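You operate a simulated robot arm through the tools that you are given. There is no shell and no other tool.

You are at the controls of a simulated two-armed robot. One attempt, no reset.

TASK
Screw the orange grease cup home and fit the spare shaft's dust cover.
Fine: cup first; hold the cover stand down while drawing the cover, seat it on the shoulder, swing the retaining clip over. Set down upright: dust cover.
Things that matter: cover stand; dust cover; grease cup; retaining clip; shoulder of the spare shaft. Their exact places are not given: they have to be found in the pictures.

The check looks at the end state, three seconds after you hand in, the way a careful person would. Anything else that was tipped, shoved, dropped, spilled or broken makes it a failure. Lids that push on must go on centred and level and be pressed home; caps that screw on are set level and turned clockwise until they are tight.

THE ROBOT
Two 7-joint arms with two-finger parallel grippers on one trunk, on a base that drives. Base frame: it is fixed to the floor where the robot stands at the start and does not move with it; the origin is under the middle of the robot, x ahead of it, y to its left, z up; the surface under the hand at the start is at about z = 850. Lengths are in mm, angles in degrees, forces in N, time in s.
The left shoulder is at the start at [57, 182, 1164], the right one opposite. With the tool pointing down near the work surface each hand reaches from about 260 to 740 mm from the robot's upright axis, wherever it stands, measured 20 degrees to its own side. Places, roughly: grease cup [500, 200, 900]; retaining clip [600, 300, 1000]; shoulder of the spare shaft [600, 200, 900]. Payload 3.91 kg a hand.
The tool frame of a hand sits at the grasp point between the pads (the TCP): z along the fingers, y along the line on which they close. The tips reach 30 mm beyond it. The gripper opens to 110 mm. The fingers are 20 mm wide and 10 mm thick; the gripper's body (48 by 112 mm) begins 55 mm behind the TCP.
Orientation is told as [roll, pitch, yaw] about the base's x, y, z axes, in that order, counted from this pose: with the fingers straight down and closing along the base's y, the tool's x points along the base's -x, its y along +y and its z along -z.

THE INTERFACE
- The arms move only by the tool arm_command. It takes "left_commands", "right_commands" or both (then of equal length, played together; a hand with none holds still); each is text: rows parted by semicolons, each of 7 numbers parted by spaces: the shift along the tool's x, y, z in units of 25 mm (1.0 is 25 mm), then the turn, a rotation vector about the tool's x, y, z in units of 4 degrees (1.0 is 4 degrees), then the opening, from 0 (shut) to 1 (fully open). In form: tx ty tz rx ry rz grip; .... A call has 1 to 20 rows; each row shifts and turns the commanded pose from where the row before left it, along the tool's axes as they then stand. A call with a number of a shift or a turn outside -1 to 1 is refused whole. A row lasts 0.2 s, in which the tool goes at most 50 mm and 8.6 degrees; a call with a longer step from one row to the next is refused whole, and so is a gripper value outside its range. A pose out of reach is approached as far as the arm can. The call stops where the force on the tool passes 90 N (or 10 N more than at its start, if that is more) or the arm is blocked; 0.2 s more then pass. Each finger travels about 72 mm/s and halts on what it meets, pressing with about 23 N; the grip force reading is that of the motor and also rises with nothing between the fingers. The clock runs only during rows and for 0.2 s after the last one: add rows that do not move to give the fingers time. The reply holds the time, the measured pose of the TCP, the force on the tool along the base axes, the opening and the grip force, in the units named above and with some noise, with the torque about the TCP (base axes, N m) and any sound that the robot's microphone picked up, and new pictures: "show" is both (left out), scene, wrist or none (wrist: the cameras of the hands that moved).
- Cameras (640 x 400 px; columns grow to the right, rows downward): "scene" is now at [179.8, 49.2, 1370]; the picture's right is [0.53, -0.85, 0.00], its down [-0.39, -0.24, -0.89] and it looks along [0.76, 0.47, -0.46] (base axes); focal length 214 px, centre (320, 200). "left" rides on the left gripper at [72, -17, -103] in its tool frame; the picture's right is [0.23, 0.97, 0.00], its down [-0.76, 0.18, -0.62] and it looks along [-0.61, 0.14, 0.78] (tool axes); focal length 222 px, centre (320, 200). "right" rides on the right gripper at [72, 17, -103] in its tool frame; the picture's right is [-0.23, 0.97, 0.00], its down [-0.76, -0.18, -0.62] and it looks along [-0.61, -0.14, 0.78] (tool axes); focal length 222 px, centre (320, 200).
- lift_body(by): slides the trunk up (or, below 0, down) by that many mm; the arms and the scene camera ride with it, the base frame stays. It gives what a move gives, with no picture.
- steer(legs): drives the robot by 1 to 6 legs, each [ahead, left, turn to the left] in mm, mm and degrees, along the robot's own axes; the way and the turn of a leg run together, so that a leg with both is an arc; at most 1500 mm and 180 degrees a leg. The arms and the cameras ride along, it lands a little off, and it stops where it bumps. It gives what a move gives, and a new picture of the scene camera.
- turn_head(pan, tilt): turns the head with the scene camera to pan (to the left, within 80 degrees either way) and tilt (down, from -29 to 69), counted from straight ahead of the robot. It gives what a move gives, and a new picture of the scene camera.
- point_at(camera, pixels): there is no depth. For up to 12 entries [column, row, z] of the newest picture of that camera ("zoom" is the newest enlarged one), the place [x, y] in the base frame at which the ray of that pixel passes the height z, good to about 2 mm. The clock stands still meanwhile.
- inspect(camera, box): a new picture of the part [left, top, right, bottom] of that camera's present view, enlarged. The clock stands still meanwhile.
- hand_in(): hands the job in; it is judged then, once.

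Unless the task says otherwise, let go and move clear before handing in.

The tools are called as name(argument=value, ...) on one line, values as JSON. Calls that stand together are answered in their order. arm_command: Moves the arms, as the interface text tells. Its arguments: {"type":"object","properties":{"left_commands":{"type":"string"},"right_commands":{"type":"string"},"show":{"type":"string","enum":["both","scene","wrist","none"]}},"required":[]} The other tools are called the same way: lift_body (by) slides the trunk up or down; steer (legs) drives the base; turn_head (pan, tilt) turns the head that bears the scene camera; point_at (camera, pixels) gives the place at which the rays of pixels pass given heights; inspect (camera, box) takes an enlarged picture of a part of a camera's view; hand_in () hands the job in.

At the start:

```text
time_s: 0.0
left_ee_pos: [290.4, 384.9, 1244.6]
left_ee_rot: [-0.1, -0.1, 0.0]
left_wrist_force: [-1.0, -0.4, 0.8]
left_moment: [-0.01, -0.03, -0.02]
left_grip_width: 110.0
left_finger_force: 0.1
right_ee_pos: [364.5, 16.9, 1299.0]
right_ee_rot: [0.0, 0.0, -0.1]
right_wrist_force: [-0.2, -0.9, -0.8]
right_moment: [0.01, 0.0, -0.02]
right_grip_width: 110.0
right_finger_force: 0.0
trunk travel left (down, up): [-425.0, 89.0]
robot x, y, heading: [-1.2, -0.7, -0.1]
head pan, tilt: [31.8, 27.2]
```

scene: 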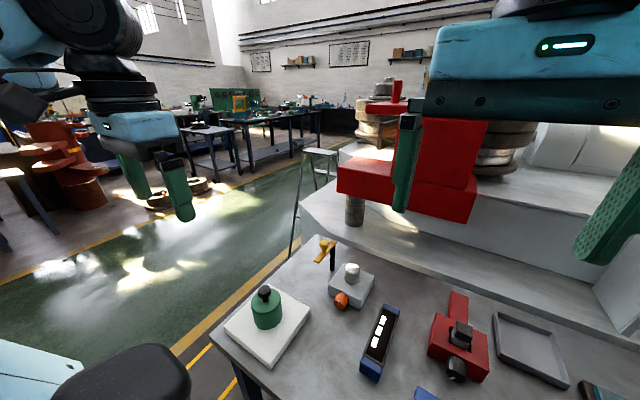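
right: 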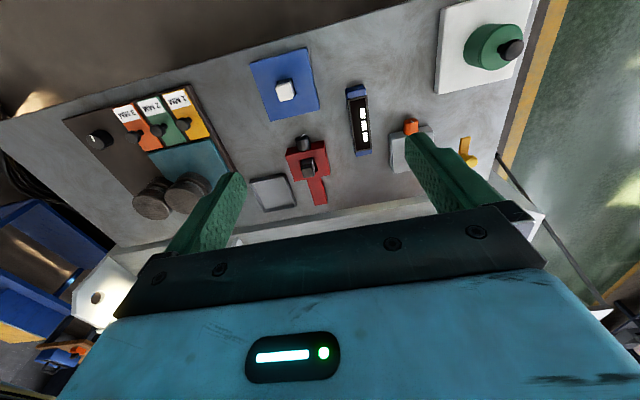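
left: 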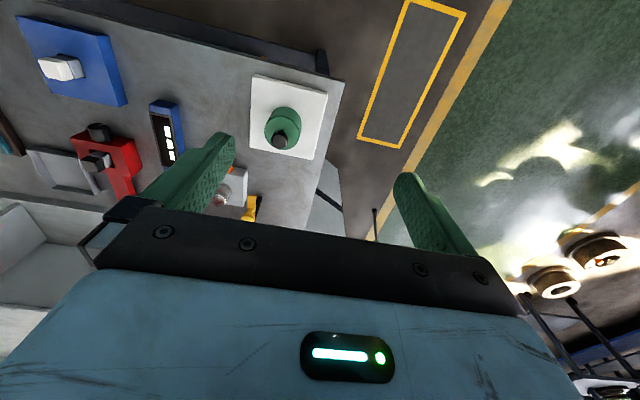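

The scene picture shows a green cover with a black knob on a white stand near (267,310), a grey block with a white shaft at (352,275), an orange cup at (341,299) and a yellow clip at (325,248). I'll enlarge these areas to see the details.

inspect(camera="scene", box=[280, 220, 420, 320])

inspect(camera="scene", box=[200, 260, 340, 380])

inspect(camera="right", box=[340, 80, 500, 200])

```text
4.00 times, centred on (350, 270) of scene
```

zoom: 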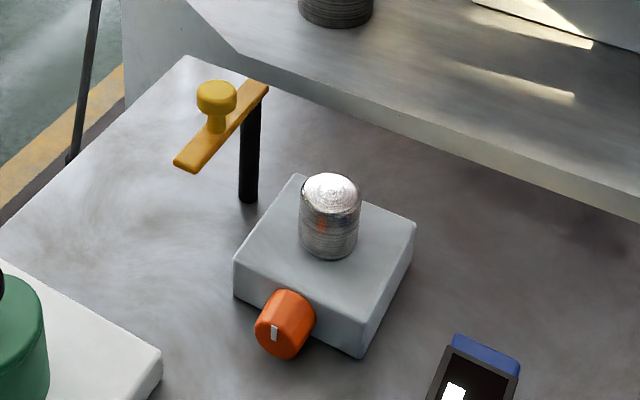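

```text
3.33 times, centred on (270, 320) of scene
```

zoom: 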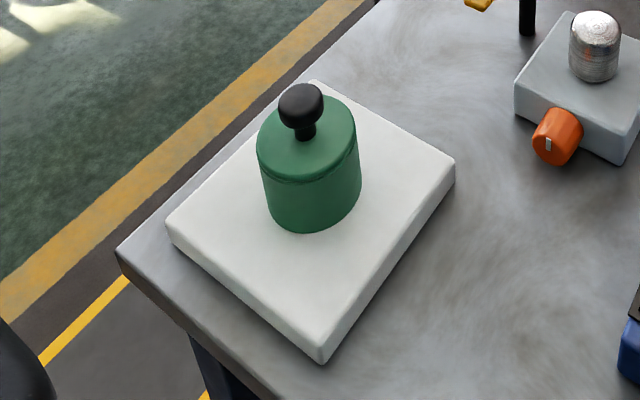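

```text
3.33 times, centred on (420, 140) of right
```

zoom: 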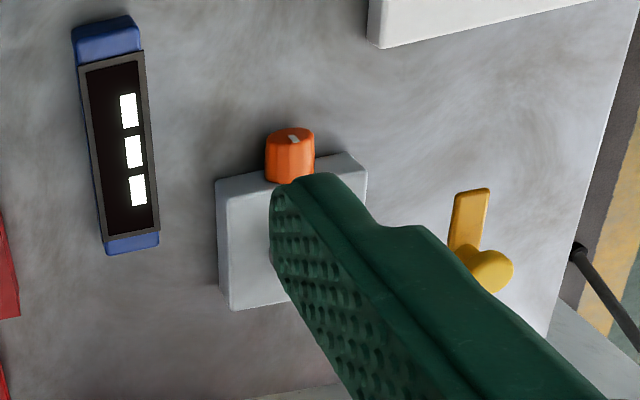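

The enlarged views show the orange cup lying horizontally out of the grey block's near face, with a white mark. The clip is a yellow bar with a knob on a black post. I'll find the heights and places of these from the scene and wrist rays.

point_at(camera="scene", pixels=[[328.75, 294.25, 850], [360, 308.5, 850], [328.75, 285, 880], [344, 264, 880], [373.5, 275.5, 880], [352, 281, 880], [340, 301, 870], [331.75, 269.5, 850], [270, 368.6, 850], [267.9, 323, 880], [266, 299, 950], [324, 243.75, 970]])

point_at(camera="right", pixels=[[388.7, 133.7, 880], [433.7, 126.5, 880], [392.6, 172.4, 850], [411, 121, 870], [470, 161, 970], [461, 140, 970], [440, 93, 870], [438, 2, 870], [516, 80, 870], [489, 46, 940], [510, 49, 970], [467, 168, 850]])

inspect(camera="left", box=[180, 60, 360, 230])

```text
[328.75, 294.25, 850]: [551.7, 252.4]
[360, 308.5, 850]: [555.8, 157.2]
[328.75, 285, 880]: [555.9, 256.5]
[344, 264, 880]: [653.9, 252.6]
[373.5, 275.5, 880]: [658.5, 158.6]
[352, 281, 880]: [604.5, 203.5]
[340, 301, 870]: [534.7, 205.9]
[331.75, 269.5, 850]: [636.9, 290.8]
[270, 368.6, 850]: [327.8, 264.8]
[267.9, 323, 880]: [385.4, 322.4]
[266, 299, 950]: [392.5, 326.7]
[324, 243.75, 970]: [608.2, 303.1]
```

```text
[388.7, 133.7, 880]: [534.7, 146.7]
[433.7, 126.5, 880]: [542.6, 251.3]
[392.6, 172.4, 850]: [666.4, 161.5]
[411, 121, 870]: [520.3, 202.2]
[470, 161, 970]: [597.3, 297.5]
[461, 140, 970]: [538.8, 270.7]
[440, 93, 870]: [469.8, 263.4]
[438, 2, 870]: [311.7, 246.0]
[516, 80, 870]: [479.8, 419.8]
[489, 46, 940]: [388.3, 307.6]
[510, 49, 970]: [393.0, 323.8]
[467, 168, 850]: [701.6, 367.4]
```

```text
2.35 times, centred on (270, 145) of left
```

zoom: 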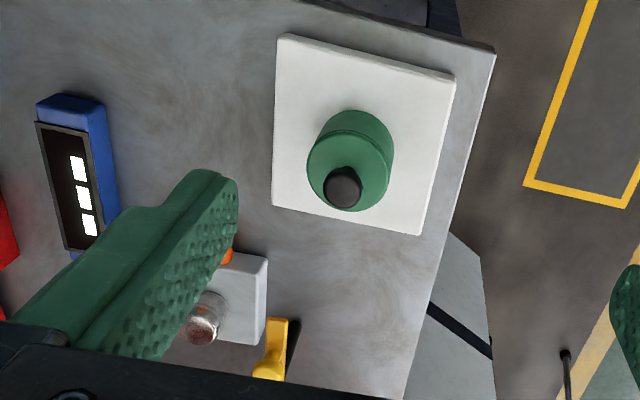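

The scene and right-camera rays disagree on height at the pixels I used, so I need closer views. I'll move the left hand over the work with its fingers open and high for a second viewpoint.

arm_command(left_commands="-0.5 -0.8 0.5 0 0 0 1; -0.5 -0.8 0.5 0 0 0 1; -0.5 -0.8 0.5 0 0 0 1; -0.5 -0.8 0.5 0 0 0 1; -0.5 -0.8 0.5 0 0 0 1; -0.5 -0.8 0.5 0 0 0 1; -0.5 -0.8 0.5 0 0 0 1; -0.5 -0.8 0.5 0 0 0 1; 0 0 0 0 0 0 1", show="both")

```text
time_s: 2.0
left_ee_pos: [392.4, 223.3, 1143.9]
left_ee_rot: [-0.2, -0.1, 0.1]
left_wrist_force: [-0.2, 0.5, -0.4]
left_moment: [-0.04, 0.0, -0.01]
left_grip_width: 110.1
left_finger_force: 0.0
right_ee_pos: [364.2, 17.1, 1298.6]
right_ee_rot: [0.0, -0.1, 0.0]
right_wrist_force: [-0.1, -0.2, -0.1]
right_moment: [-0.03, 0.0, -0.01]
right_grip_width: 110.1
right_finger_force: 0.0
trunk travel left (down, up): [-425.0, 89.0]
robot x, y, heading: [0.2, -4.8, -0.1]
head pan, tilt: [31.8, 27.2]
```

scene: 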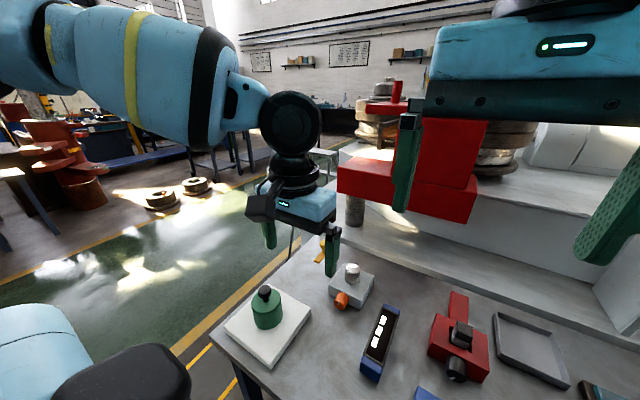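
left: 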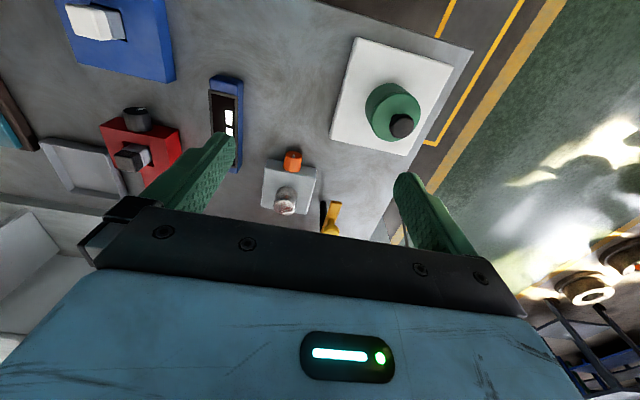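

The left camera now sees the block at (290,185), the cup at (292,160), the clip at (331,215) and the stand at (390,100). I'll enlarge these for precise readings.

inspect(camera="left", box=[240, 130, 370, 240])

inspect(camera="left", box=[320, 30, 480, 160])

inspect(camera="scene", box=[300, 220, 400, 320])

```text
3.64 times, centred on (305, 185) of left
```

zoom: 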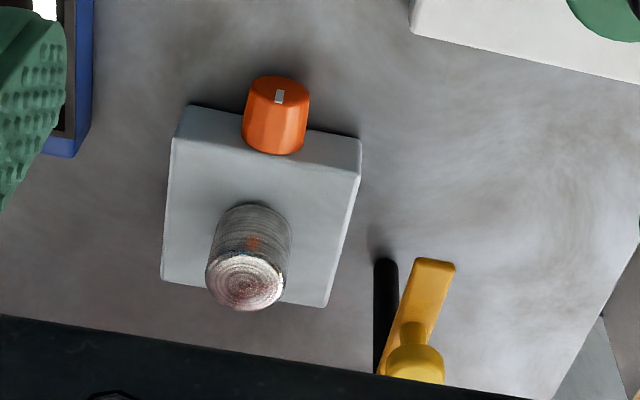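

```text
3.08 times, centred on (400, 95) of left
```

zoom: 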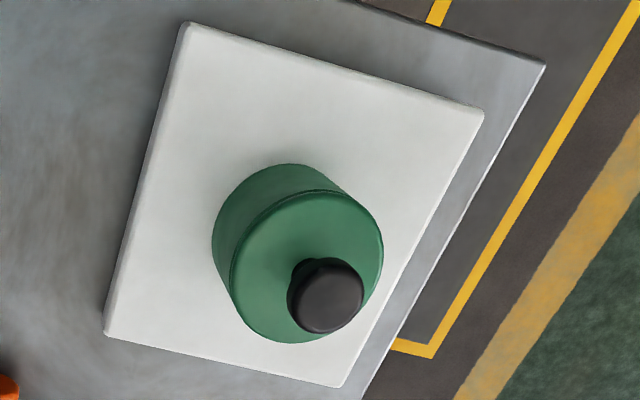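

```text
4.00 times, centred on (350, 270) of scene
```

zoom: 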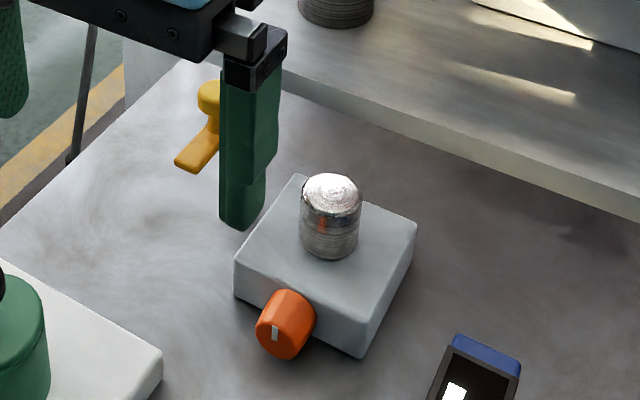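

I'll take matched ray readings at two heights, so I can triangulate the block, shaft, cup, clip, stand and cover.

point_at(camera="left", pixels=[[264.9, 168, 880], [315.4, 179, 880], [261.9, 207, 880], [307.2, 214.1, 880], [269, 159.2, 850], [316, 169, 850], [284.7, 207.5, 920], [307, 214.1, 850], [292.5, 153, 870], [290, 171, 870], [336, 202, 970], [321, 204, 850]])

point_at(camera="left", pixels=[[356.8, 37.8, 870], [452.6, 67, 870], [408.1, 155.5, 870], [330.5, 138, 870], [330.5, 140, 850], [403.5, 127, 970], [396.5, 121, 920], [388, 105, 870], [403.5, 127, 1000], [284.7, 207.5, 950], [336, 202, 950], [336, 202, 930]])

point_at(camera="scene", pixels=[[352.5, 266, 920], [352.5, 266, 950], [317, 261, 970], [317, 261, 930], [270, 368.6, 850], [270, 362, 870], [224.1, 322.5, 870], [310.5, 308, 870], [267.9, 284, 870], [265, 291, 970], [265, 291, 1000], [344, 264, 890]])

```text
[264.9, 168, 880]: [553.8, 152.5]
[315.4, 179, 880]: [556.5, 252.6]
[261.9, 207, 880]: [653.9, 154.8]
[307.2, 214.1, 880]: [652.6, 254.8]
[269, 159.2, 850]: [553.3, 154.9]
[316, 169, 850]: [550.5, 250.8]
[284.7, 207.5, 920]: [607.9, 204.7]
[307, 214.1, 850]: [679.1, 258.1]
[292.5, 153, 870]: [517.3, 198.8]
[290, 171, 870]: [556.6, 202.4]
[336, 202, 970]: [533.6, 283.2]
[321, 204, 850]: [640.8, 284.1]
```

```text
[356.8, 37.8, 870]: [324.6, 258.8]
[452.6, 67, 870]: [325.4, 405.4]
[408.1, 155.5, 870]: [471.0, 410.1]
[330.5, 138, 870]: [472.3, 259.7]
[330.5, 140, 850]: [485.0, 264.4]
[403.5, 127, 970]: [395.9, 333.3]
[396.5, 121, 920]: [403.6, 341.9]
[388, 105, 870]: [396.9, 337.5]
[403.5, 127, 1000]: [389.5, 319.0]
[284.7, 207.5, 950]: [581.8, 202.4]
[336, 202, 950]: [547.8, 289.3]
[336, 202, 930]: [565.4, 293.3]
```

```text
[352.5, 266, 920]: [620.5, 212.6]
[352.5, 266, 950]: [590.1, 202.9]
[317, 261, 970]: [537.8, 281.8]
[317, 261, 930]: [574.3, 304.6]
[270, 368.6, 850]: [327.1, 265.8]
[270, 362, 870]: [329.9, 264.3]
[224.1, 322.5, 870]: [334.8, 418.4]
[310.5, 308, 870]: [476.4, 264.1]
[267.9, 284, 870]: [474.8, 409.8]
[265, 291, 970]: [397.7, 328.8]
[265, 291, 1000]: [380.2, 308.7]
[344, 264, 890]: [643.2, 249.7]
```

The matched rays put the block top at z≈880, x 554–654, y 153–255, with the shaft at about (604,204) and the stand top at z≈870 centred at about (400,337). I'll move the left hand closer to measure the clip, cup and shaft better.

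arm_command(left_commands="-0.8 -0.475 0.9 0 0 0 1; -0.8 -0.475 0.9 0 0 0 1; -0.8 -0.475 0.9 0 0 0 1; -0.8 -0.475 0.9 0 0 0 1; 0 0 0 0 0 0 1", show="wrist")

turn_head(pan=25, tilt=40)

```text
time_s: 3.2
left_ee_pos: [471.2, 174.7, 1055.5]
left_ee_rot: [-0.2, -0.2, 0.1]
left_wrist_force: [0.3, 0.3, -0.1]
left_moment: [0.01, -0.03, 0.01]
left_grip_width: 110.1
left_finger_force: 0.0
right_ee_pos: [365.2, 16.2, 1298.8]
right_ee_rot: [0.0, -0.1, 0.0]
right_wrist_force: [-0.1, 0.9, 0.5]
right_moment: [0.0, -0.03, -0.01]
right_grip_width: 109.9
right_finger_force: 0.1
trunk travel left (down, up): [-425.0, 89.0]
robot x, y, heading: [1.7, -3.3, 0.1]
head pan, tilt: [31.8, 27.2]
```

left: 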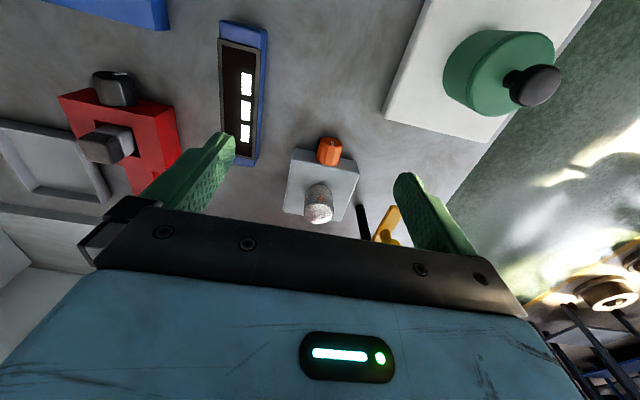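

```text
time_s: 4.0
left_ee_pos: [472.2, 175.2, 1054.5]
left_ee_rot: [-0.2, -0.1, 0.1]
left_wrist_force: [0.2, 0.6, 0.3]
left_moment: [-0.02, 0.01, -0.01]
left_grip_width: 110.0
left_finger_force: 0.1
right_ee_pos: [365.6, 16.3, 1297.6]
right_ee_rot: [0.0, 0.3, -0.1]
right_wrist_force: [-0.2, -0.5, -0.1]
right_moment: [-0.02, 0.01, -0.02]
right_grip_width: 110.3
right_finger_force: 0.1
trunk travel left (down, up): [-425.0, 89.0]
robot x, y, heading: [-3.8, -0.2, -0.2]
head pan, tilt: [25.0, 40.0]
```

scene: 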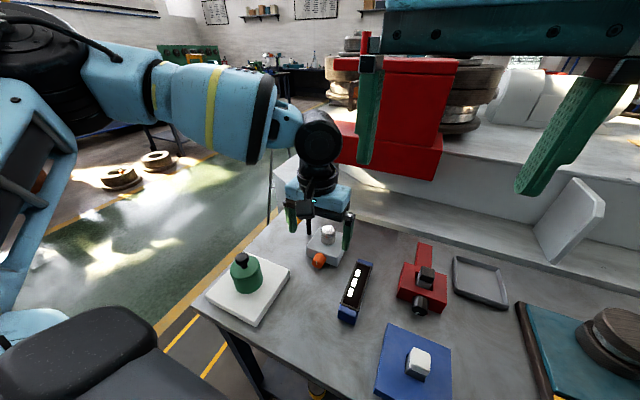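

Now the left camera is close to the block at (320,180). I'll enlarge the cup, shaft and clip, and the cover at (500,75).

inspect(camera="left", box=[270, 125, 420, 250])

inspect(camera="scene", box=[195, 230, 300, 330])

inspect(camera="left", box=[300, 128, 360, 172])

```text
3.20 times, centred on (345, 188) of left
```

zoom: 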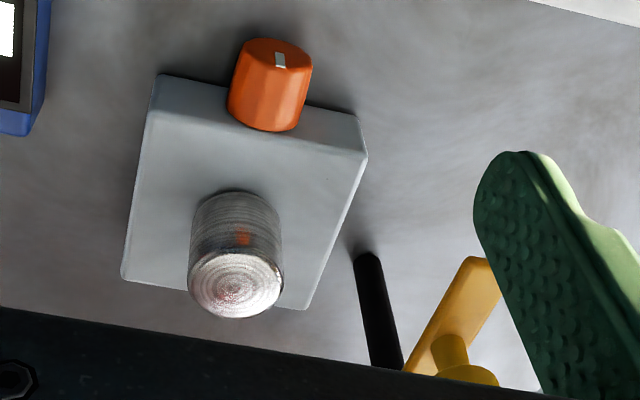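

```text
4.00 times, centred on (248, 280) of scene
```

zoom: 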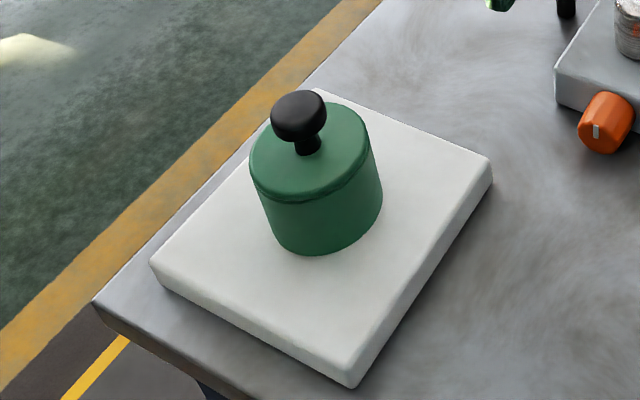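

```text
9.09 times, centred on (330, 150) of left
```

zoom: 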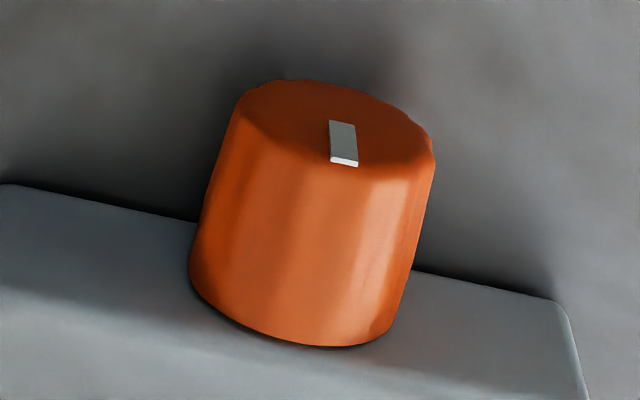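

I'll read the cup's outline from this newest enlarged picture: left silhouette (238,105)–(190,270), right (434,150)–(398,325), mark (343,125)–(343,163).

point_at(camera="zoom", pixels=[[238, 105, 862], [190, 270, 862], [434, 150, 868], [398, 325, 868], [343, 122, 865], [343, 163, 865], [343, 122, 870], [343, 163, 875], [0, 185, 850], [555, 300, 850], [310, 80, 850], [310, 345, 880]])

inspect(camera="scene", box=[300, 240, 345, 270])

```text
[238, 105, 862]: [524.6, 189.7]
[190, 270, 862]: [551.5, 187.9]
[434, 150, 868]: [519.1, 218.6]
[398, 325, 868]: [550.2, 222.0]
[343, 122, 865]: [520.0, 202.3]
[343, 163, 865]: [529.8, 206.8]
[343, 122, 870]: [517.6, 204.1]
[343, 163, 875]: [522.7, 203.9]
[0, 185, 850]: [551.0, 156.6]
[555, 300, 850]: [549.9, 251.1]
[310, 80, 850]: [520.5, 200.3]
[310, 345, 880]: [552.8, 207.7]
```

```text
13.33 times, centred on (322, 255) of scene
```

zoom: 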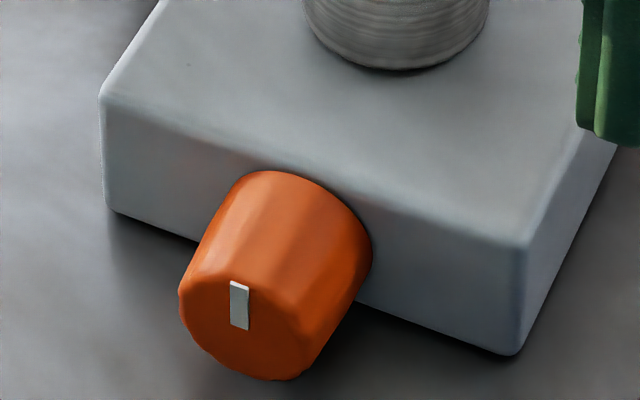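

The cup reads as radius about 16, x 520–552, axis y≈204, z≈866, facing the robot. Next I'll measure the cover from the close left view and the new scene view.

inspect(camera="left", box=[420, 10, 600, 130])

point_at(camera="scene", pixels=[[245.5, 267.5, 920], [245.5, 267.5, 930], [245.5, 267.5, 940], [242.25, 257, 960], [242.25, 257, 970], [242.25, 257, 980], [230.5, 270, 930], [260.5, 265, 930], [233, 285, 870], [264, 277, 870], [248, 294, 870]])

```text
3.33 times, centred on (510, 70) of left
```

zoom: 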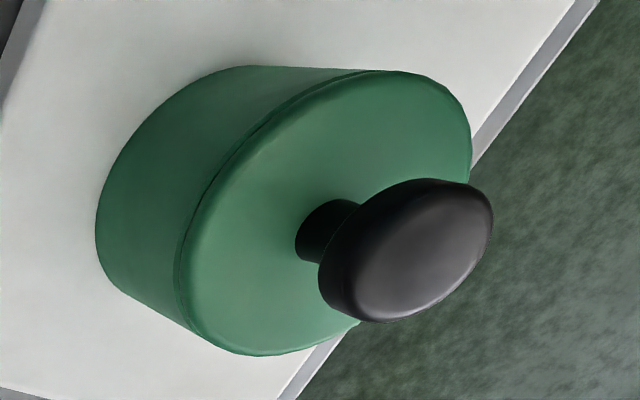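

```text
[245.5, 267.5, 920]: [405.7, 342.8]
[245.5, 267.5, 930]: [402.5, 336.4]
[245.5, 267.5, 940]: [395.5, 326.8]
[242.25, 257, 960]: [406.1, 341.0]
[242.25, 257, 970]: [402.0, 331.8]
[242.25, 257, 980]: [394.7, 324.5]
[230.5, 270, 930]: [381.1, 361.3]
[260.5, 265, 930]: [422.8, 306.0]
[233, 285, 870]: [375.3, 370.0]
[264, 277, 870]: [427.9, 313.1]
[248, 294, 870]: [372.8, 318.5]
```

The cover's axis looks to be near (400,337), with its top at z≈930 and radius about 34. I'll cross-check this with the close left zoom.

point_at(camera="zoom", pixels=[[328, 213, 920], [328, 213, 930], [328, 213, 940], [415, 252, 960], [415, 252, 967], [415, 252, 975], [320, 275, 962], [492, 215, 962], [300, 240, 932], [355, 205, 932], [96, 220, 872], [180, 290, 930]])

inspect(camera="left", box=[340, 180, 430, 240])

```text
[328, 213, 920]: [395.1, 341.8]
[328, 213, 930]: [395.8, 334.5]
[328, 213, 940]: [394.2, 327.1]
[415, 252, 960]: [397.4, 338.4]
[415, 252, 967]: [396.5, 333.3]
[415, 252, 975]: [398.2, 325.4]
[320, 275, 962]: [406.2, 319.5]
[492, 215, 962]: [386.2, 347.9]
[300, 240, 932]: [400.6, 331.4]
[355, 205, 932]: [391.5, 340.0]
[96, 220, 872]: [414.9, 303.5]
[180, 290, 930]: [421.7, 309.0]
```

```text
6.67 times, centred on (385, 210) of left
```

zoom: 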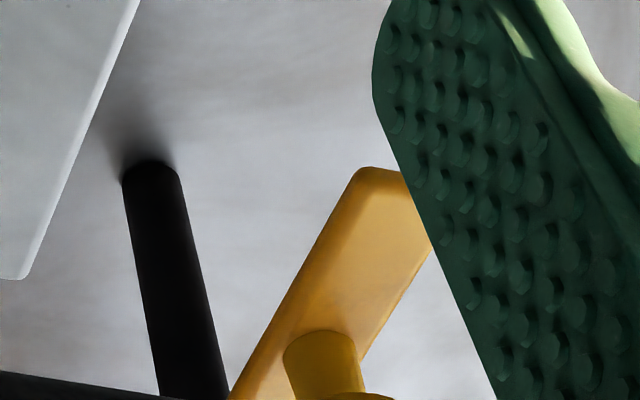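

The cover axis comes out near (398,335), top z≈930, with a knob head about 34 mm across and its top at z≈968. The clip is hidden by the left finger, so I'll move the left hand back and left and look at the clip from the scene camera.

arm_command(left_commands="0.6 0.9 -0.7 0 0 0 1; 0.6 0.9 -0.7 0 0 0 1; 0.6 0.9 -0.7 0 0 0 1; 0.6 0.9 -0.7 0 0 0 1; 0.6 0.9 -0.7 0 0 0 1; 0.6 0.9 -0.7 0 0 0 1; 0.6 0.9 -0.7 0 0 0 1; 0.6 0.9 -0.7 0 0 0 1; 0.6 0.9 -0.7 0 0 0 1; 0.6 0.9 -0.7 0 0 0 1; 0 0 0 0 0 0 1", right_commands="-0.7 0.4 0.6 0 0 0 1; -0.7 0.4 0.6 0 0 0 1; -0.7 0.4 0.6 0 0 0 1; -0.7 0.4 0.6 0 0 0 1; -0.7 0.4 0.6 0 0 0 1; 0 0 0 0 0 0 1; 0 0 0 0 0 0 1; 0 0 0 0 0 0 1; 0 0 0 0 0 0 1; 0 0 0 0 0 0 1; 0 0 0 0 0 0 1", show="both")

```text
time_s: 6.3
left_ee_pos: [321.6, 402.0, 1230.8]
left_ee_rot: [-0.1, 0.0, 0.1]
left_wrist_force: [0.7, -0.1, -0.1]
left_moment: [-0.02, -0.01, 0.03]
left_grip_width: 110.2
left_finger_force: 0.1
right_ee_pos: [454.5, 66.0, 1225.4]
right_ee_rot: [0.0, 0.0, 0.0]
right_wrist_force: [0.7, 0.1, 0.1]
right_moment: [0.0, 0.0, 0.01]
right_grip_width: 109.8
right_finger_force: 0.0
trunk travel left (down, up): [-425.0, 89.0]
robot x, y, heading: [0.5, -0.5, -0.1]
head pan, tilt: [25.0, 40.0]
```

scene: 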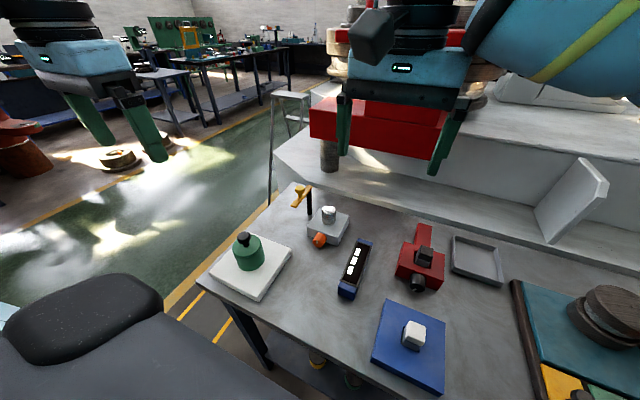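
right: 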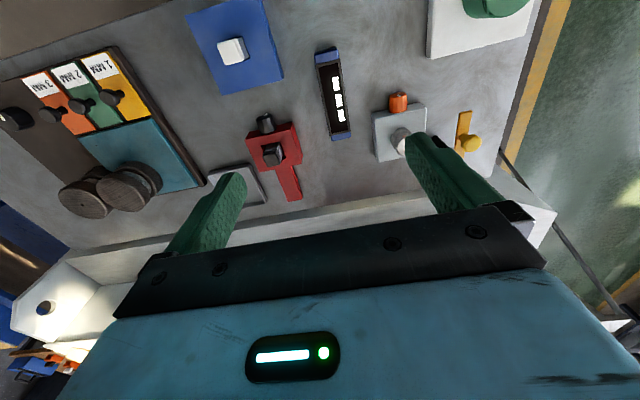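
left: 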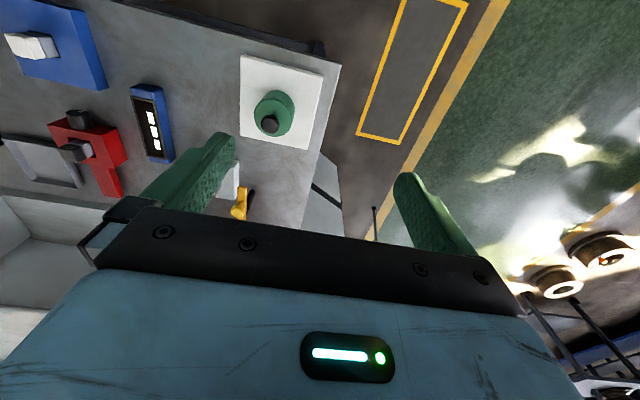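

The clip is now unobstructed in all three views: scene (302,195), left (242,203) and right (466,135). I'll enlarge it in each.

inspect(camera="scene", box=[284, 178, 348, 218])

inspect(camera="right", box=[436, 100, 500, 160])

inspect(camera="left", box=[216, 170, 280, 230])

```text
10.00 times, centred on (316, 198) of scene
```

zoom: 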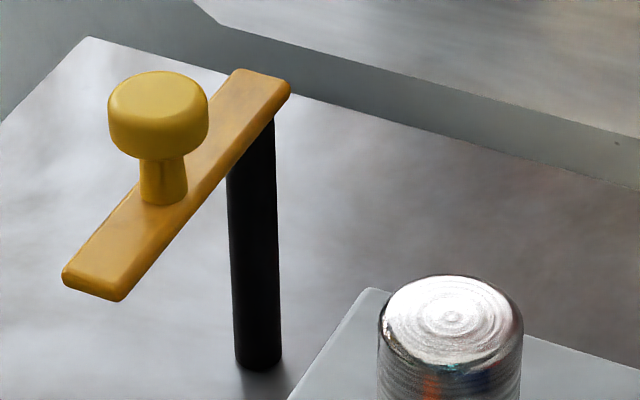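

```text
6.67 times, centred on (468, 130) of right
```

zoom: 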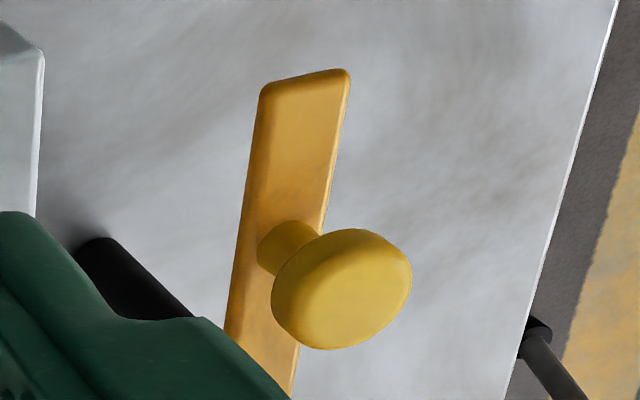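

```text
6.67 times, centred on (248, 200) of left
```

zoom: 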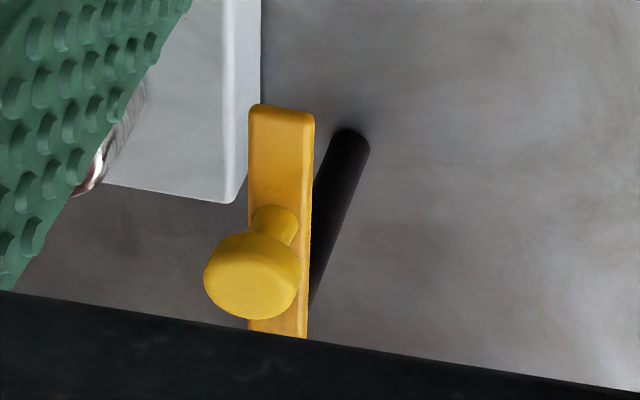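

I'll take matched rays on the clip's free end, neck, knob and post base from all three cameras.

point_at(camera="scene", pixels=[[290.5, 205, 970], [296.3, 207.3, 970], [290.5, 205, 990], [296.3, 207.3, 990], [307.5, 185.2, 970], [313, 186.5, 970], [300.5, 198, 970], [299.8, 187.5, 1000], [309.7, 214.2, 850], [329.2, 209.8, 930], [307.5, 185.2, 990], [313, 186.5, 990]])

point_at(camera="right", pixels=[[459.3, 113.2, 970], [472.2, 110.5, 970], [459.3, 113.2, 990], [472.2, 110.5, 990], [462.75, 138.2, 970], [471.75, 144.2, 1000], [434.7, 136.5, 850], [471.75, 144.2, 980], [462.75, 138.2, 990]])

point_at(camera="left", pixels=[[237.5, 186.2, 970], [247.1, 187.7, 970], [237.5, 186.2, 990], [247.1, 187.7, 990], [240.8, 204.5, 970], [237.8, 212, 1000], [252.8, 189.5, 850], [237.8, 212, 980], [240.8, 204.5, 990]])

```text
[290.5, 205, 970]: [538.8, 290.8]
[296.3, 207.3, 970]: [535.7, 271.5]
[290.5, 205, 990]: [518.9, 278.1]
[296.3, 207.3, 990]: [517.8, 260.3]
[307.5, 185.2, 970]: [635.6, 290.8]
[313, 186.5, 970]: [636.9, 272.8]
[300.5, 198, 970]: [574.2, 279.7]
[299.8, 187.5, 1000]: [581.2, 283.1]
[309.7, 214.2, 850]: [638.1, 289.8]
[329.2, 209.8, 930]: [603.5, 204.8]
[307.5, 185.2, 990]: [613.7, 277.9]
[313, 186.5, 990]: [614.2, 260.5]
```

```text
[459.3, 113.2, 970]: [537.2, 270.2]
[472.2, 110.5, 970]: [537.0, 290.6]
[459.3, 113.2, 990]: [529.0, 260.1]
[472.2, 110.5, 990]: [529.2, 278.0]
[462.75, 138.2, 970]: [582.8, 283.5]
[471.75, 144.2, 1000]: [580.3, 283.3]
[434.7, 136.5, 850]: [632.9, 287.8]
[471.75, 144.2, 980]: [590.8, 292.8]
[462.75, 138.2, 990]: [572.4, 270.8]
```

```text
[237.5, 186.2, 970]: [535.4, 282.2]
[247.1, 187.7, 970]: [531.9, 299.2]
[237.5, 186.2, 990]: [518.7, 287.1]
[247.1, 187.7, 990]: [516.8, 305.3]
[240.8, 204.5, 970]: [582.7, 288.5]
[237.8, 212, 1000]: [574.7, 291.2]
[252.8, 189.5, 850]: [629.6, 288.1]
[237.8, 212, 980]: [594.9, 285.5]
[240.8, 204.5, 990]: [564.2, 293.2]
```

The clip bar's top is at z≈970 with its free end at (537,281), pivot end near x≈630 and knob at (580,284) reaching z≈1000. Before turning the cup, I'll check its axis height from the scene view and look closely at its face.

inspect(camera="scene", box=[305, 228, 333, 246])

inspect(camera="right", box=[370, 80, 440, 124])

```text
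16.00 times, centred on (319, 237) of scene
```

zoom: 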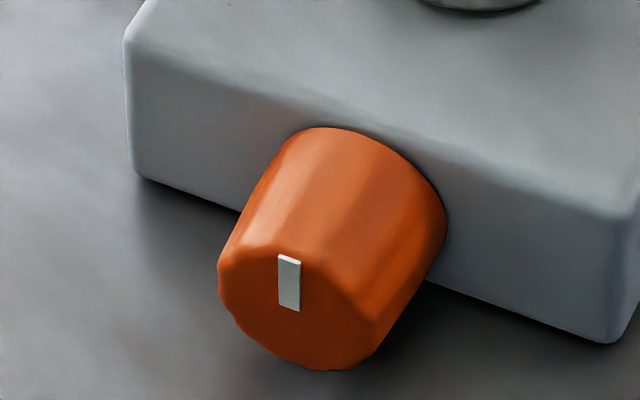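

```text
9.09 times, centred on (405, 102) of right
```

zoom: 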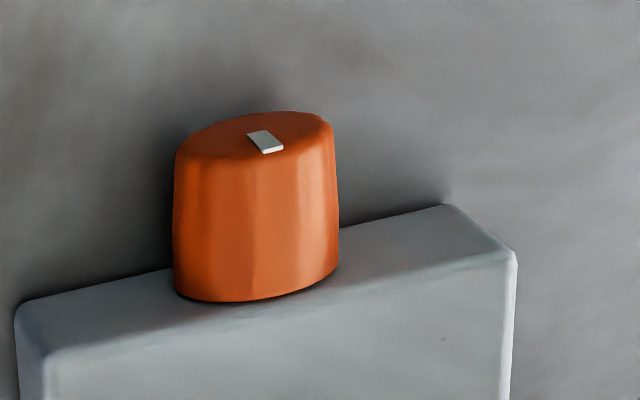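

The white mark runs from the face's centre up to the rim, so the face centre is near (317.2,243.9) in the scene. I'll query it at a few heights, along with the block's front edges.

point_at(camera="scene", pixels=[[317.2, 243.9, 860], [317.2, 243.9, 865], [317.2, 243.9, 870], [317.2, 240.6, 875], [317.2, 240.6, 880], [316.9, 232.4, 880], [307.5, 235.7, 850], [337.5, 246, 850], [307, 228.5, 880], [319, 247.6, 850], [312.7, 240.5, 866], [322.5, 246, 858]])

point_at(camera="zoom", pixels=[[174, 160, 866], [333, 128, 866], [175, 285, 866], [339, 265, 866], [265, 150, 866], [255, 133, 875], [255, 112, 850], [265, 300, 880], [22, 305, 850], [447, 205, 850]])

```text
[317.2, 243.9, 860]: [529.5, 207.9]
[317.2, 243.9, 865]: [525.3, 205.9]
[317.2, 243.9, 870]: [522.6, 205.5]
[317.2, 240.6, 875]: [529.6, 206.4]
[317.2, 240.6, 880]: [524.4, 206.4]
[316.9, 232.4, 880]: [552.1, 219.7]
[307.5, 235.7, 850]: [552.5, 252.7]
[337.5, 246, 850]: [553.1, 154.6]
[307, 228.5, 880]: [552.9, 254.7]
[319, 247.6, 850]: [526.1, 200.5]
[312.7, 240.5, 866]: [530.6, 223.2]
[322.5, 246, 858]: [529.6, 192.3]
```

```text
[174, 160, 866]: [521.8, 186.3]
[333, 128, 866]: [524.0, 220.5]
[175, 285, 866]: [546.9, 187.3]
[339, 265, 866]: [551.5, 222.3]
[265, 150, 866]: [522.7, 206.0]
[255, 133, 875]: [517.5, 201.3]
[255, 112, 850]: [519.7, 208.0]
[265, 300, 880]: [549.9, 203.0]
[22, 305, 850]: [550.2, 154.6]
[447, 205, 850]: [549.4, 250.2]
```

The cup face is at x≈524 with axis y≈204, z≈865 and radius about 16. I'll clear the right arm back and bring the left hand above the cup with the gripper at about 65 mm, tilting it 20° so the body stays clear of the clip's end at (537,281).

arm_command(left_commands="-0.78 -0.88 0.76 0 0 0 0.6; -0.78 -0.88 0.76 0 0 0 0.6; -0.78 -0.88 0.76 0 0 0 0.6; -0.78 -0.88 0.76 0 0 0 0.6; -0.78 -0.88 0.76 0 0 0 0.6; -0.78 -0.88 0.76 0 0 0 0.6; -0.78 -0.88 0.76 0 0 0 0.6; -0.78 -0.88 0.76 0 0 0 0.6; -0.78 -0.88 0.76 0 0 0 0.6; 0 0 0 0 -1 0 0.6; 0 0 0 0 -1 0 0.6; 0 0 0 0 -1 0 0.6; 0 0 0 0 -1 0 0.6; 0 0 0 0 -1 0 0.6; 0 0 0 0 0 0 0.6", right_commands="0.55 -0.74 -0.1 0 0 0 1; 0.55 -0.74 -0.1 0 0 0 1; 0.55 -0.74 -0.1 0 0 0 1; 0.55 -0.74 -0.1 0 0 0 1; 0.55 -0.74 -0.1 0 0 0 1; 0.55 -0.74 -0.1 0 0 0 1; 0.55 -0.74 -0.1 0 0 0 1; 0.55 -0.74 -0.1 0 0 0 1; 0.55 -0.74 -0.1 0 0 0 1; 0 0 0 0 0 0 1; 0 0 0 0 0 0 1; 0 0 0 0 0 0 1; 0 0 0 0 0 0 1; 0 0 0 0 0 0 1; 0 0 0 0 0 0 1", show="both")

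```text
time_s: 9.6
left_ee_pos: [497.6, 203.4, 1059.0]
left_ee_rot: [-0.2, -20.3, 0.3]
left_wrist_force: [0.0, -0.1, 0.5]
left_moment: [0.04, 0.0, 0.01]
left_grip_width: 66.2
left_finger_force: 0.0
right_ee_pos: [328.9, -99.7, 1246.8]
right_ee_rot: [0.1, 0.5, -0.5]
right_wrist_force: [0.4, -0.9, 0.1]
right_moment: [0.0, -0.01, -0.03]
right_grip_width: 110.1
right_finger_force: 0.0
trunk travel left (down, up): [-425.0, 89.0]
robot x, y, heading: [-1.1, -4.7, 0.0]
head pan, tilt: [25.0, 40.0]
```

scene: 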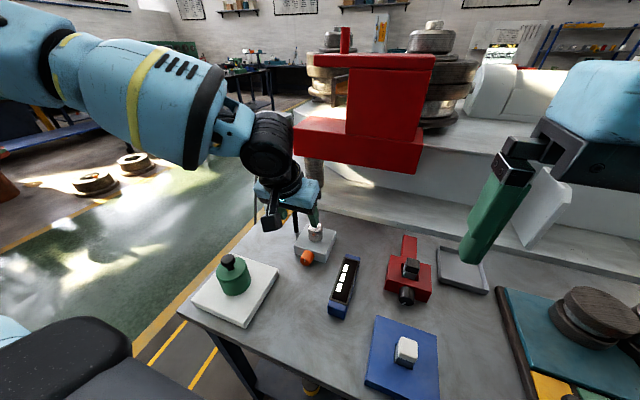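
right: 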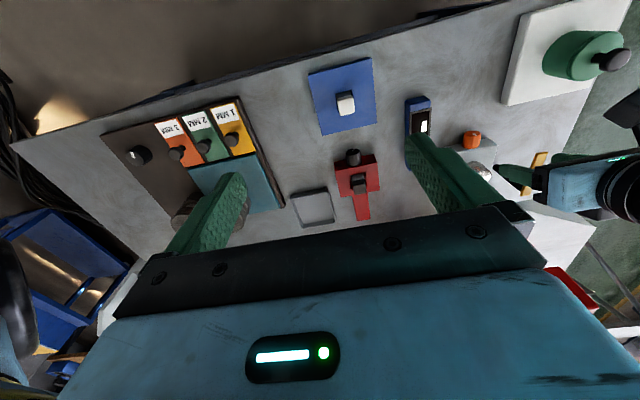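
left: 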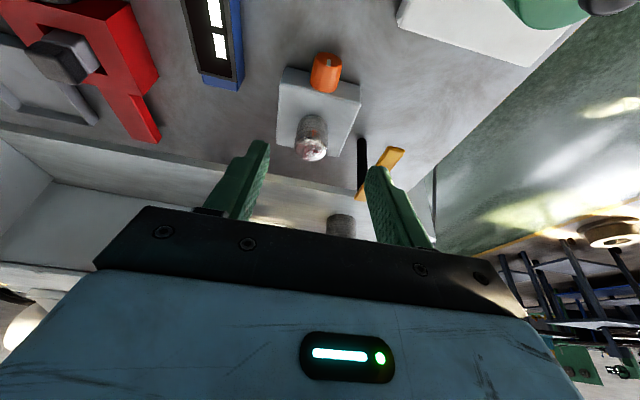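

The left hand is over the work at (498,203,1059), tilted −20°. I'll descend along the tool axis to about 35 mm short of the grasp and check alignment with the cup.

arm_command(left_commands="0.64 0 0.8 0 0 0 0.5; 0.64 0.03 0.8 0 0 0 0.5; 0 0 0.9 0 0 0 0.5; 0 0 0.9 0 0 0 0.5; 0 0 0.9 0 0 0 0.5; 0 0 0.9 0 0 0 0.5; 0 0 0 0 0 0 0.5", show="both")

inspect(camera="left", box=[220, 60, 440, 220])

inspect(camera="scene", box=[255, 185, 355, 275])

```text
time_s: 11.2
left_ee_pos: [510.8, 202.9, 925.7]
left_ee_rot: [-0.2, -20.1, 0.2]
left_wrist_force: [-0.7, 0.5, -0.2]
left_moment: [-0.05, -0.01, 0.01]
left_grip_width: 55.1
left_finger_force: 0.1
right_ee_pos: [327.3, -100.1, 1246.5]
right_ee_rot: [0.1, 0.3, -0.5]
right_wrist_force: [-0.2, 0.4, 0.4]
right_moment: [-0.02, 0.0, -0.01]
right_grip_width: 110.2
right_finger_force: 0.0
trunk travel left (down, up): [-425.0, 89.0]
robot x, y, heading: [3.5, 1.9, -0.0]
head pan, tilt: [25.0, 40.0]
```

scene: 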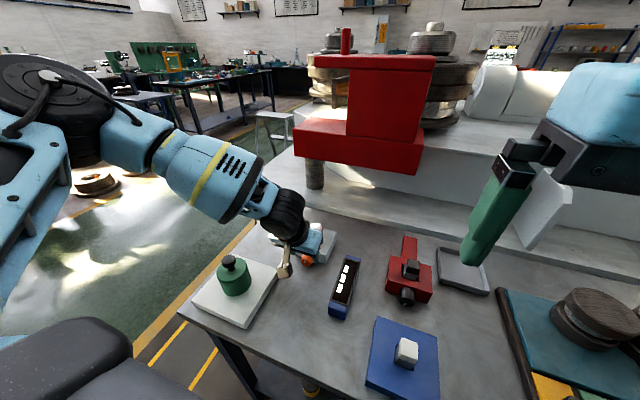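
left: 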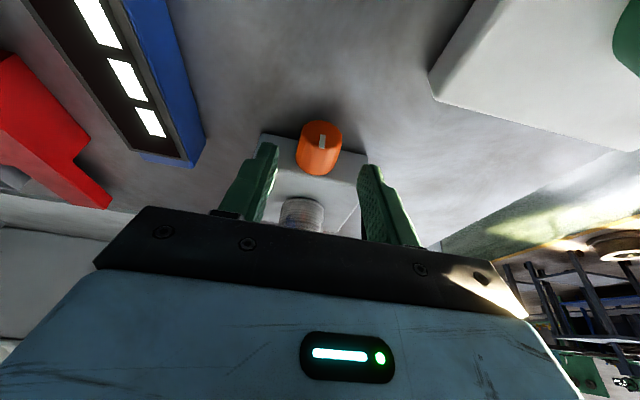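

```text
2.50 times, centred on (330, 140) of left
```

zoom: 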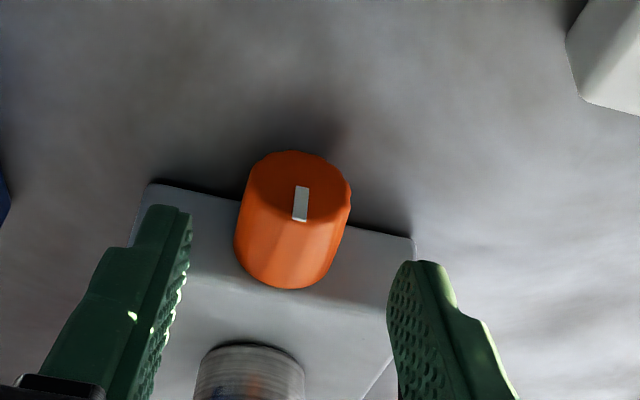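

```text
4.44 times, centred on (305, 230) of scene
```

zoom: 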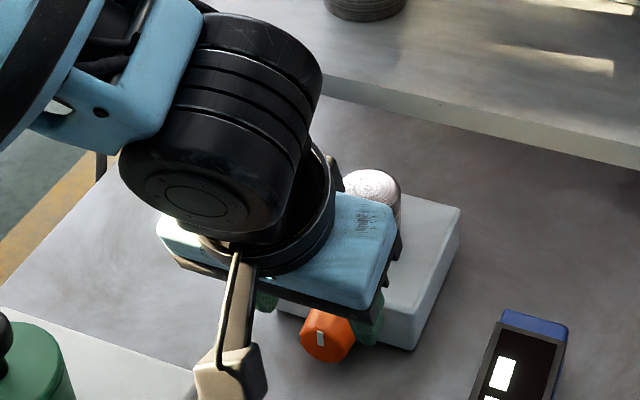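

The cup at (319,148) sits midway between the fingers at (268,148) and (370,168). I'll refine its place once more from this close view.

point_at(camera="left", pixels=[[300.8, 136, 866], [342.4, 138, 866], [296, 160, 866], [338, 162, 866], [318, 175.6, 880], [322, 142, 866], [318, 120.4, 851], [317.2, 148.4, 866], [326, 134, 880], [262, 133.5, 850], [364, 155, 850], [318, 175.6, 883]])

```text
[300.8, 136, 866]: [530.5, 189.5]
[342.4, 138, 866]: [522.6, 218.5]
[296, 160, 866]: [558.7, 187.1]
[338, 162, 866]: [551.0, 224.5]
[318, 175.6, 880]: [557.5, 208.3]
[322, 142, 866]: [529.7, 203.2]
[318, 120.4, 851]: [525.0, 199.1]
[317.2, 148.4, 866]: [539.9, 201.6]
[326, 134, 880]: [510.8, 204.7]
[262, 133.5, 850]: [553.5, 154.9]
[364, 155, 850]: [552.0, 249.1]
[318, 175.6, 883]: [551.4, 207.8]
```

All readings agree: axis (y≈204.5, z≈866), cup x 526–552. I'll advance the last 35 mm, close on the cup, and read the forces.

arm_command(left_commands="0 0.06 0.7 0 0 0 0.5; -0.03 0 0.7 0 0 0 0.5; 0 0 0 0 0 0 0.5; 0 0 0 0 0 0 0.2; 0 0 0 0 0 0 0; 0 0 0 0 0 0 0", show="both")

inspect(camera="left", box=[220, 60, 440, 220])

```text
time_s: 12.6
left_ee_pos: [522.7, 203.4, 893.5]
left_ee_rot: [-0.2, -20.1, -0.1]
left_wrist_force: [0.4, -11.9, -1.7]
left_moment: [-0.29, -0.26, -0.37]
left_grip_width: 33.0
left_finger_force: 45.3
right_ee_pos: [328.4, -100.3, 1245.8]
right_ee_rot: [0.0, 0.4, -0.5]
right_wrist_force: [0.1, 0.2, -0.7]
right_moment: [-0.01, 0.02, -0.02]
right_grip_width: 110.1
right_finger_force: 0.0
trunk travel left (down, up): [-425.0, 89.0]
robot x, y, heading: [-1.9, -1.9, 0.4]
head pan, tilt: [25.0, 40.0]
```

scene: 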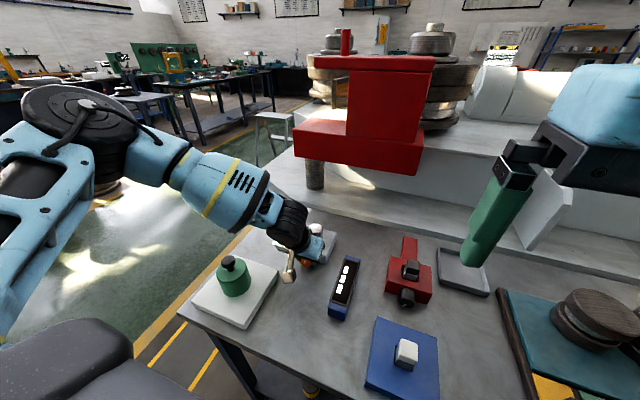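
left: 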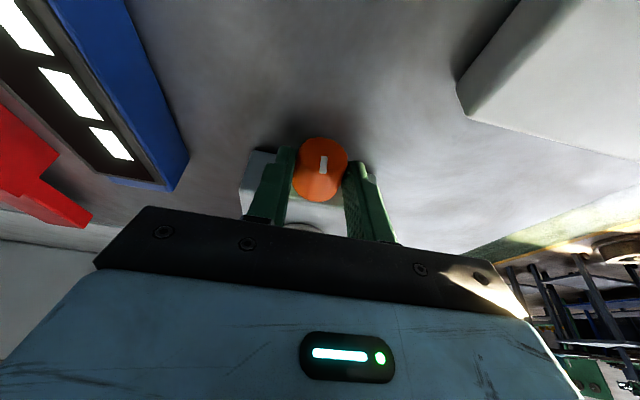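

```text
2.50 times, centred on (330, 140) of left
```

zoom: 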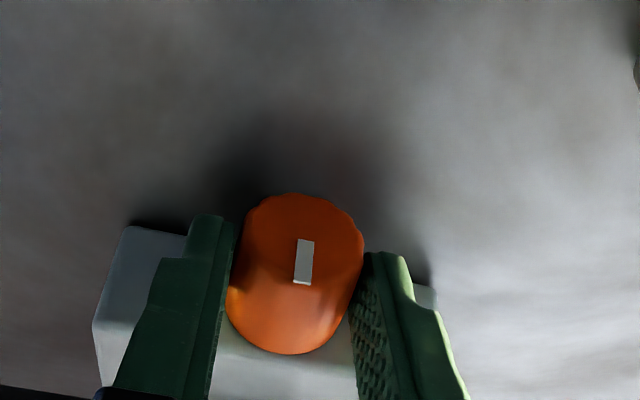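

The cup is gripped at 33.0 mm, with a side force of −12 N in y, so the hand is slightly off-centre. I'll nudge it 1 mm toward −y and see whether the force eases.

arm_command(left_commands="0 -0.04 0 0 0 0 0; 0 0 0 0 0 0 0; 0 0 0 0 0 0 0", show="none")

```text
time_s: 13.3
left_ee_pos: [522.5, 202.6, 894.0]
left_ee_rot: [-0.2, -20.1, 0.1]
left_wrist_force: [-1.8, -11.6, 3.0]
left_moment: [-0.28, 0.2, -0.43]
left_grip_width: 33.1
left_finger_force: 45.4
right_ee_pos: [327.6, -99.8, 1246.4]
right_ee_rot: [0.2, 0.4, -0.3]
right_wrist_force: [-0.5, -0.1, -0.5]
right_moment: [-0.01, 0.01, 0.02]
right_grip_width: 110.0
right_finger_force: 0.0
trunk travel left (down, up): [-425.0, 89.0]
robot x, y, heading: [-1.6, -2.2, 0.2]
head pan, tilt: [25.0, 40.0]
```

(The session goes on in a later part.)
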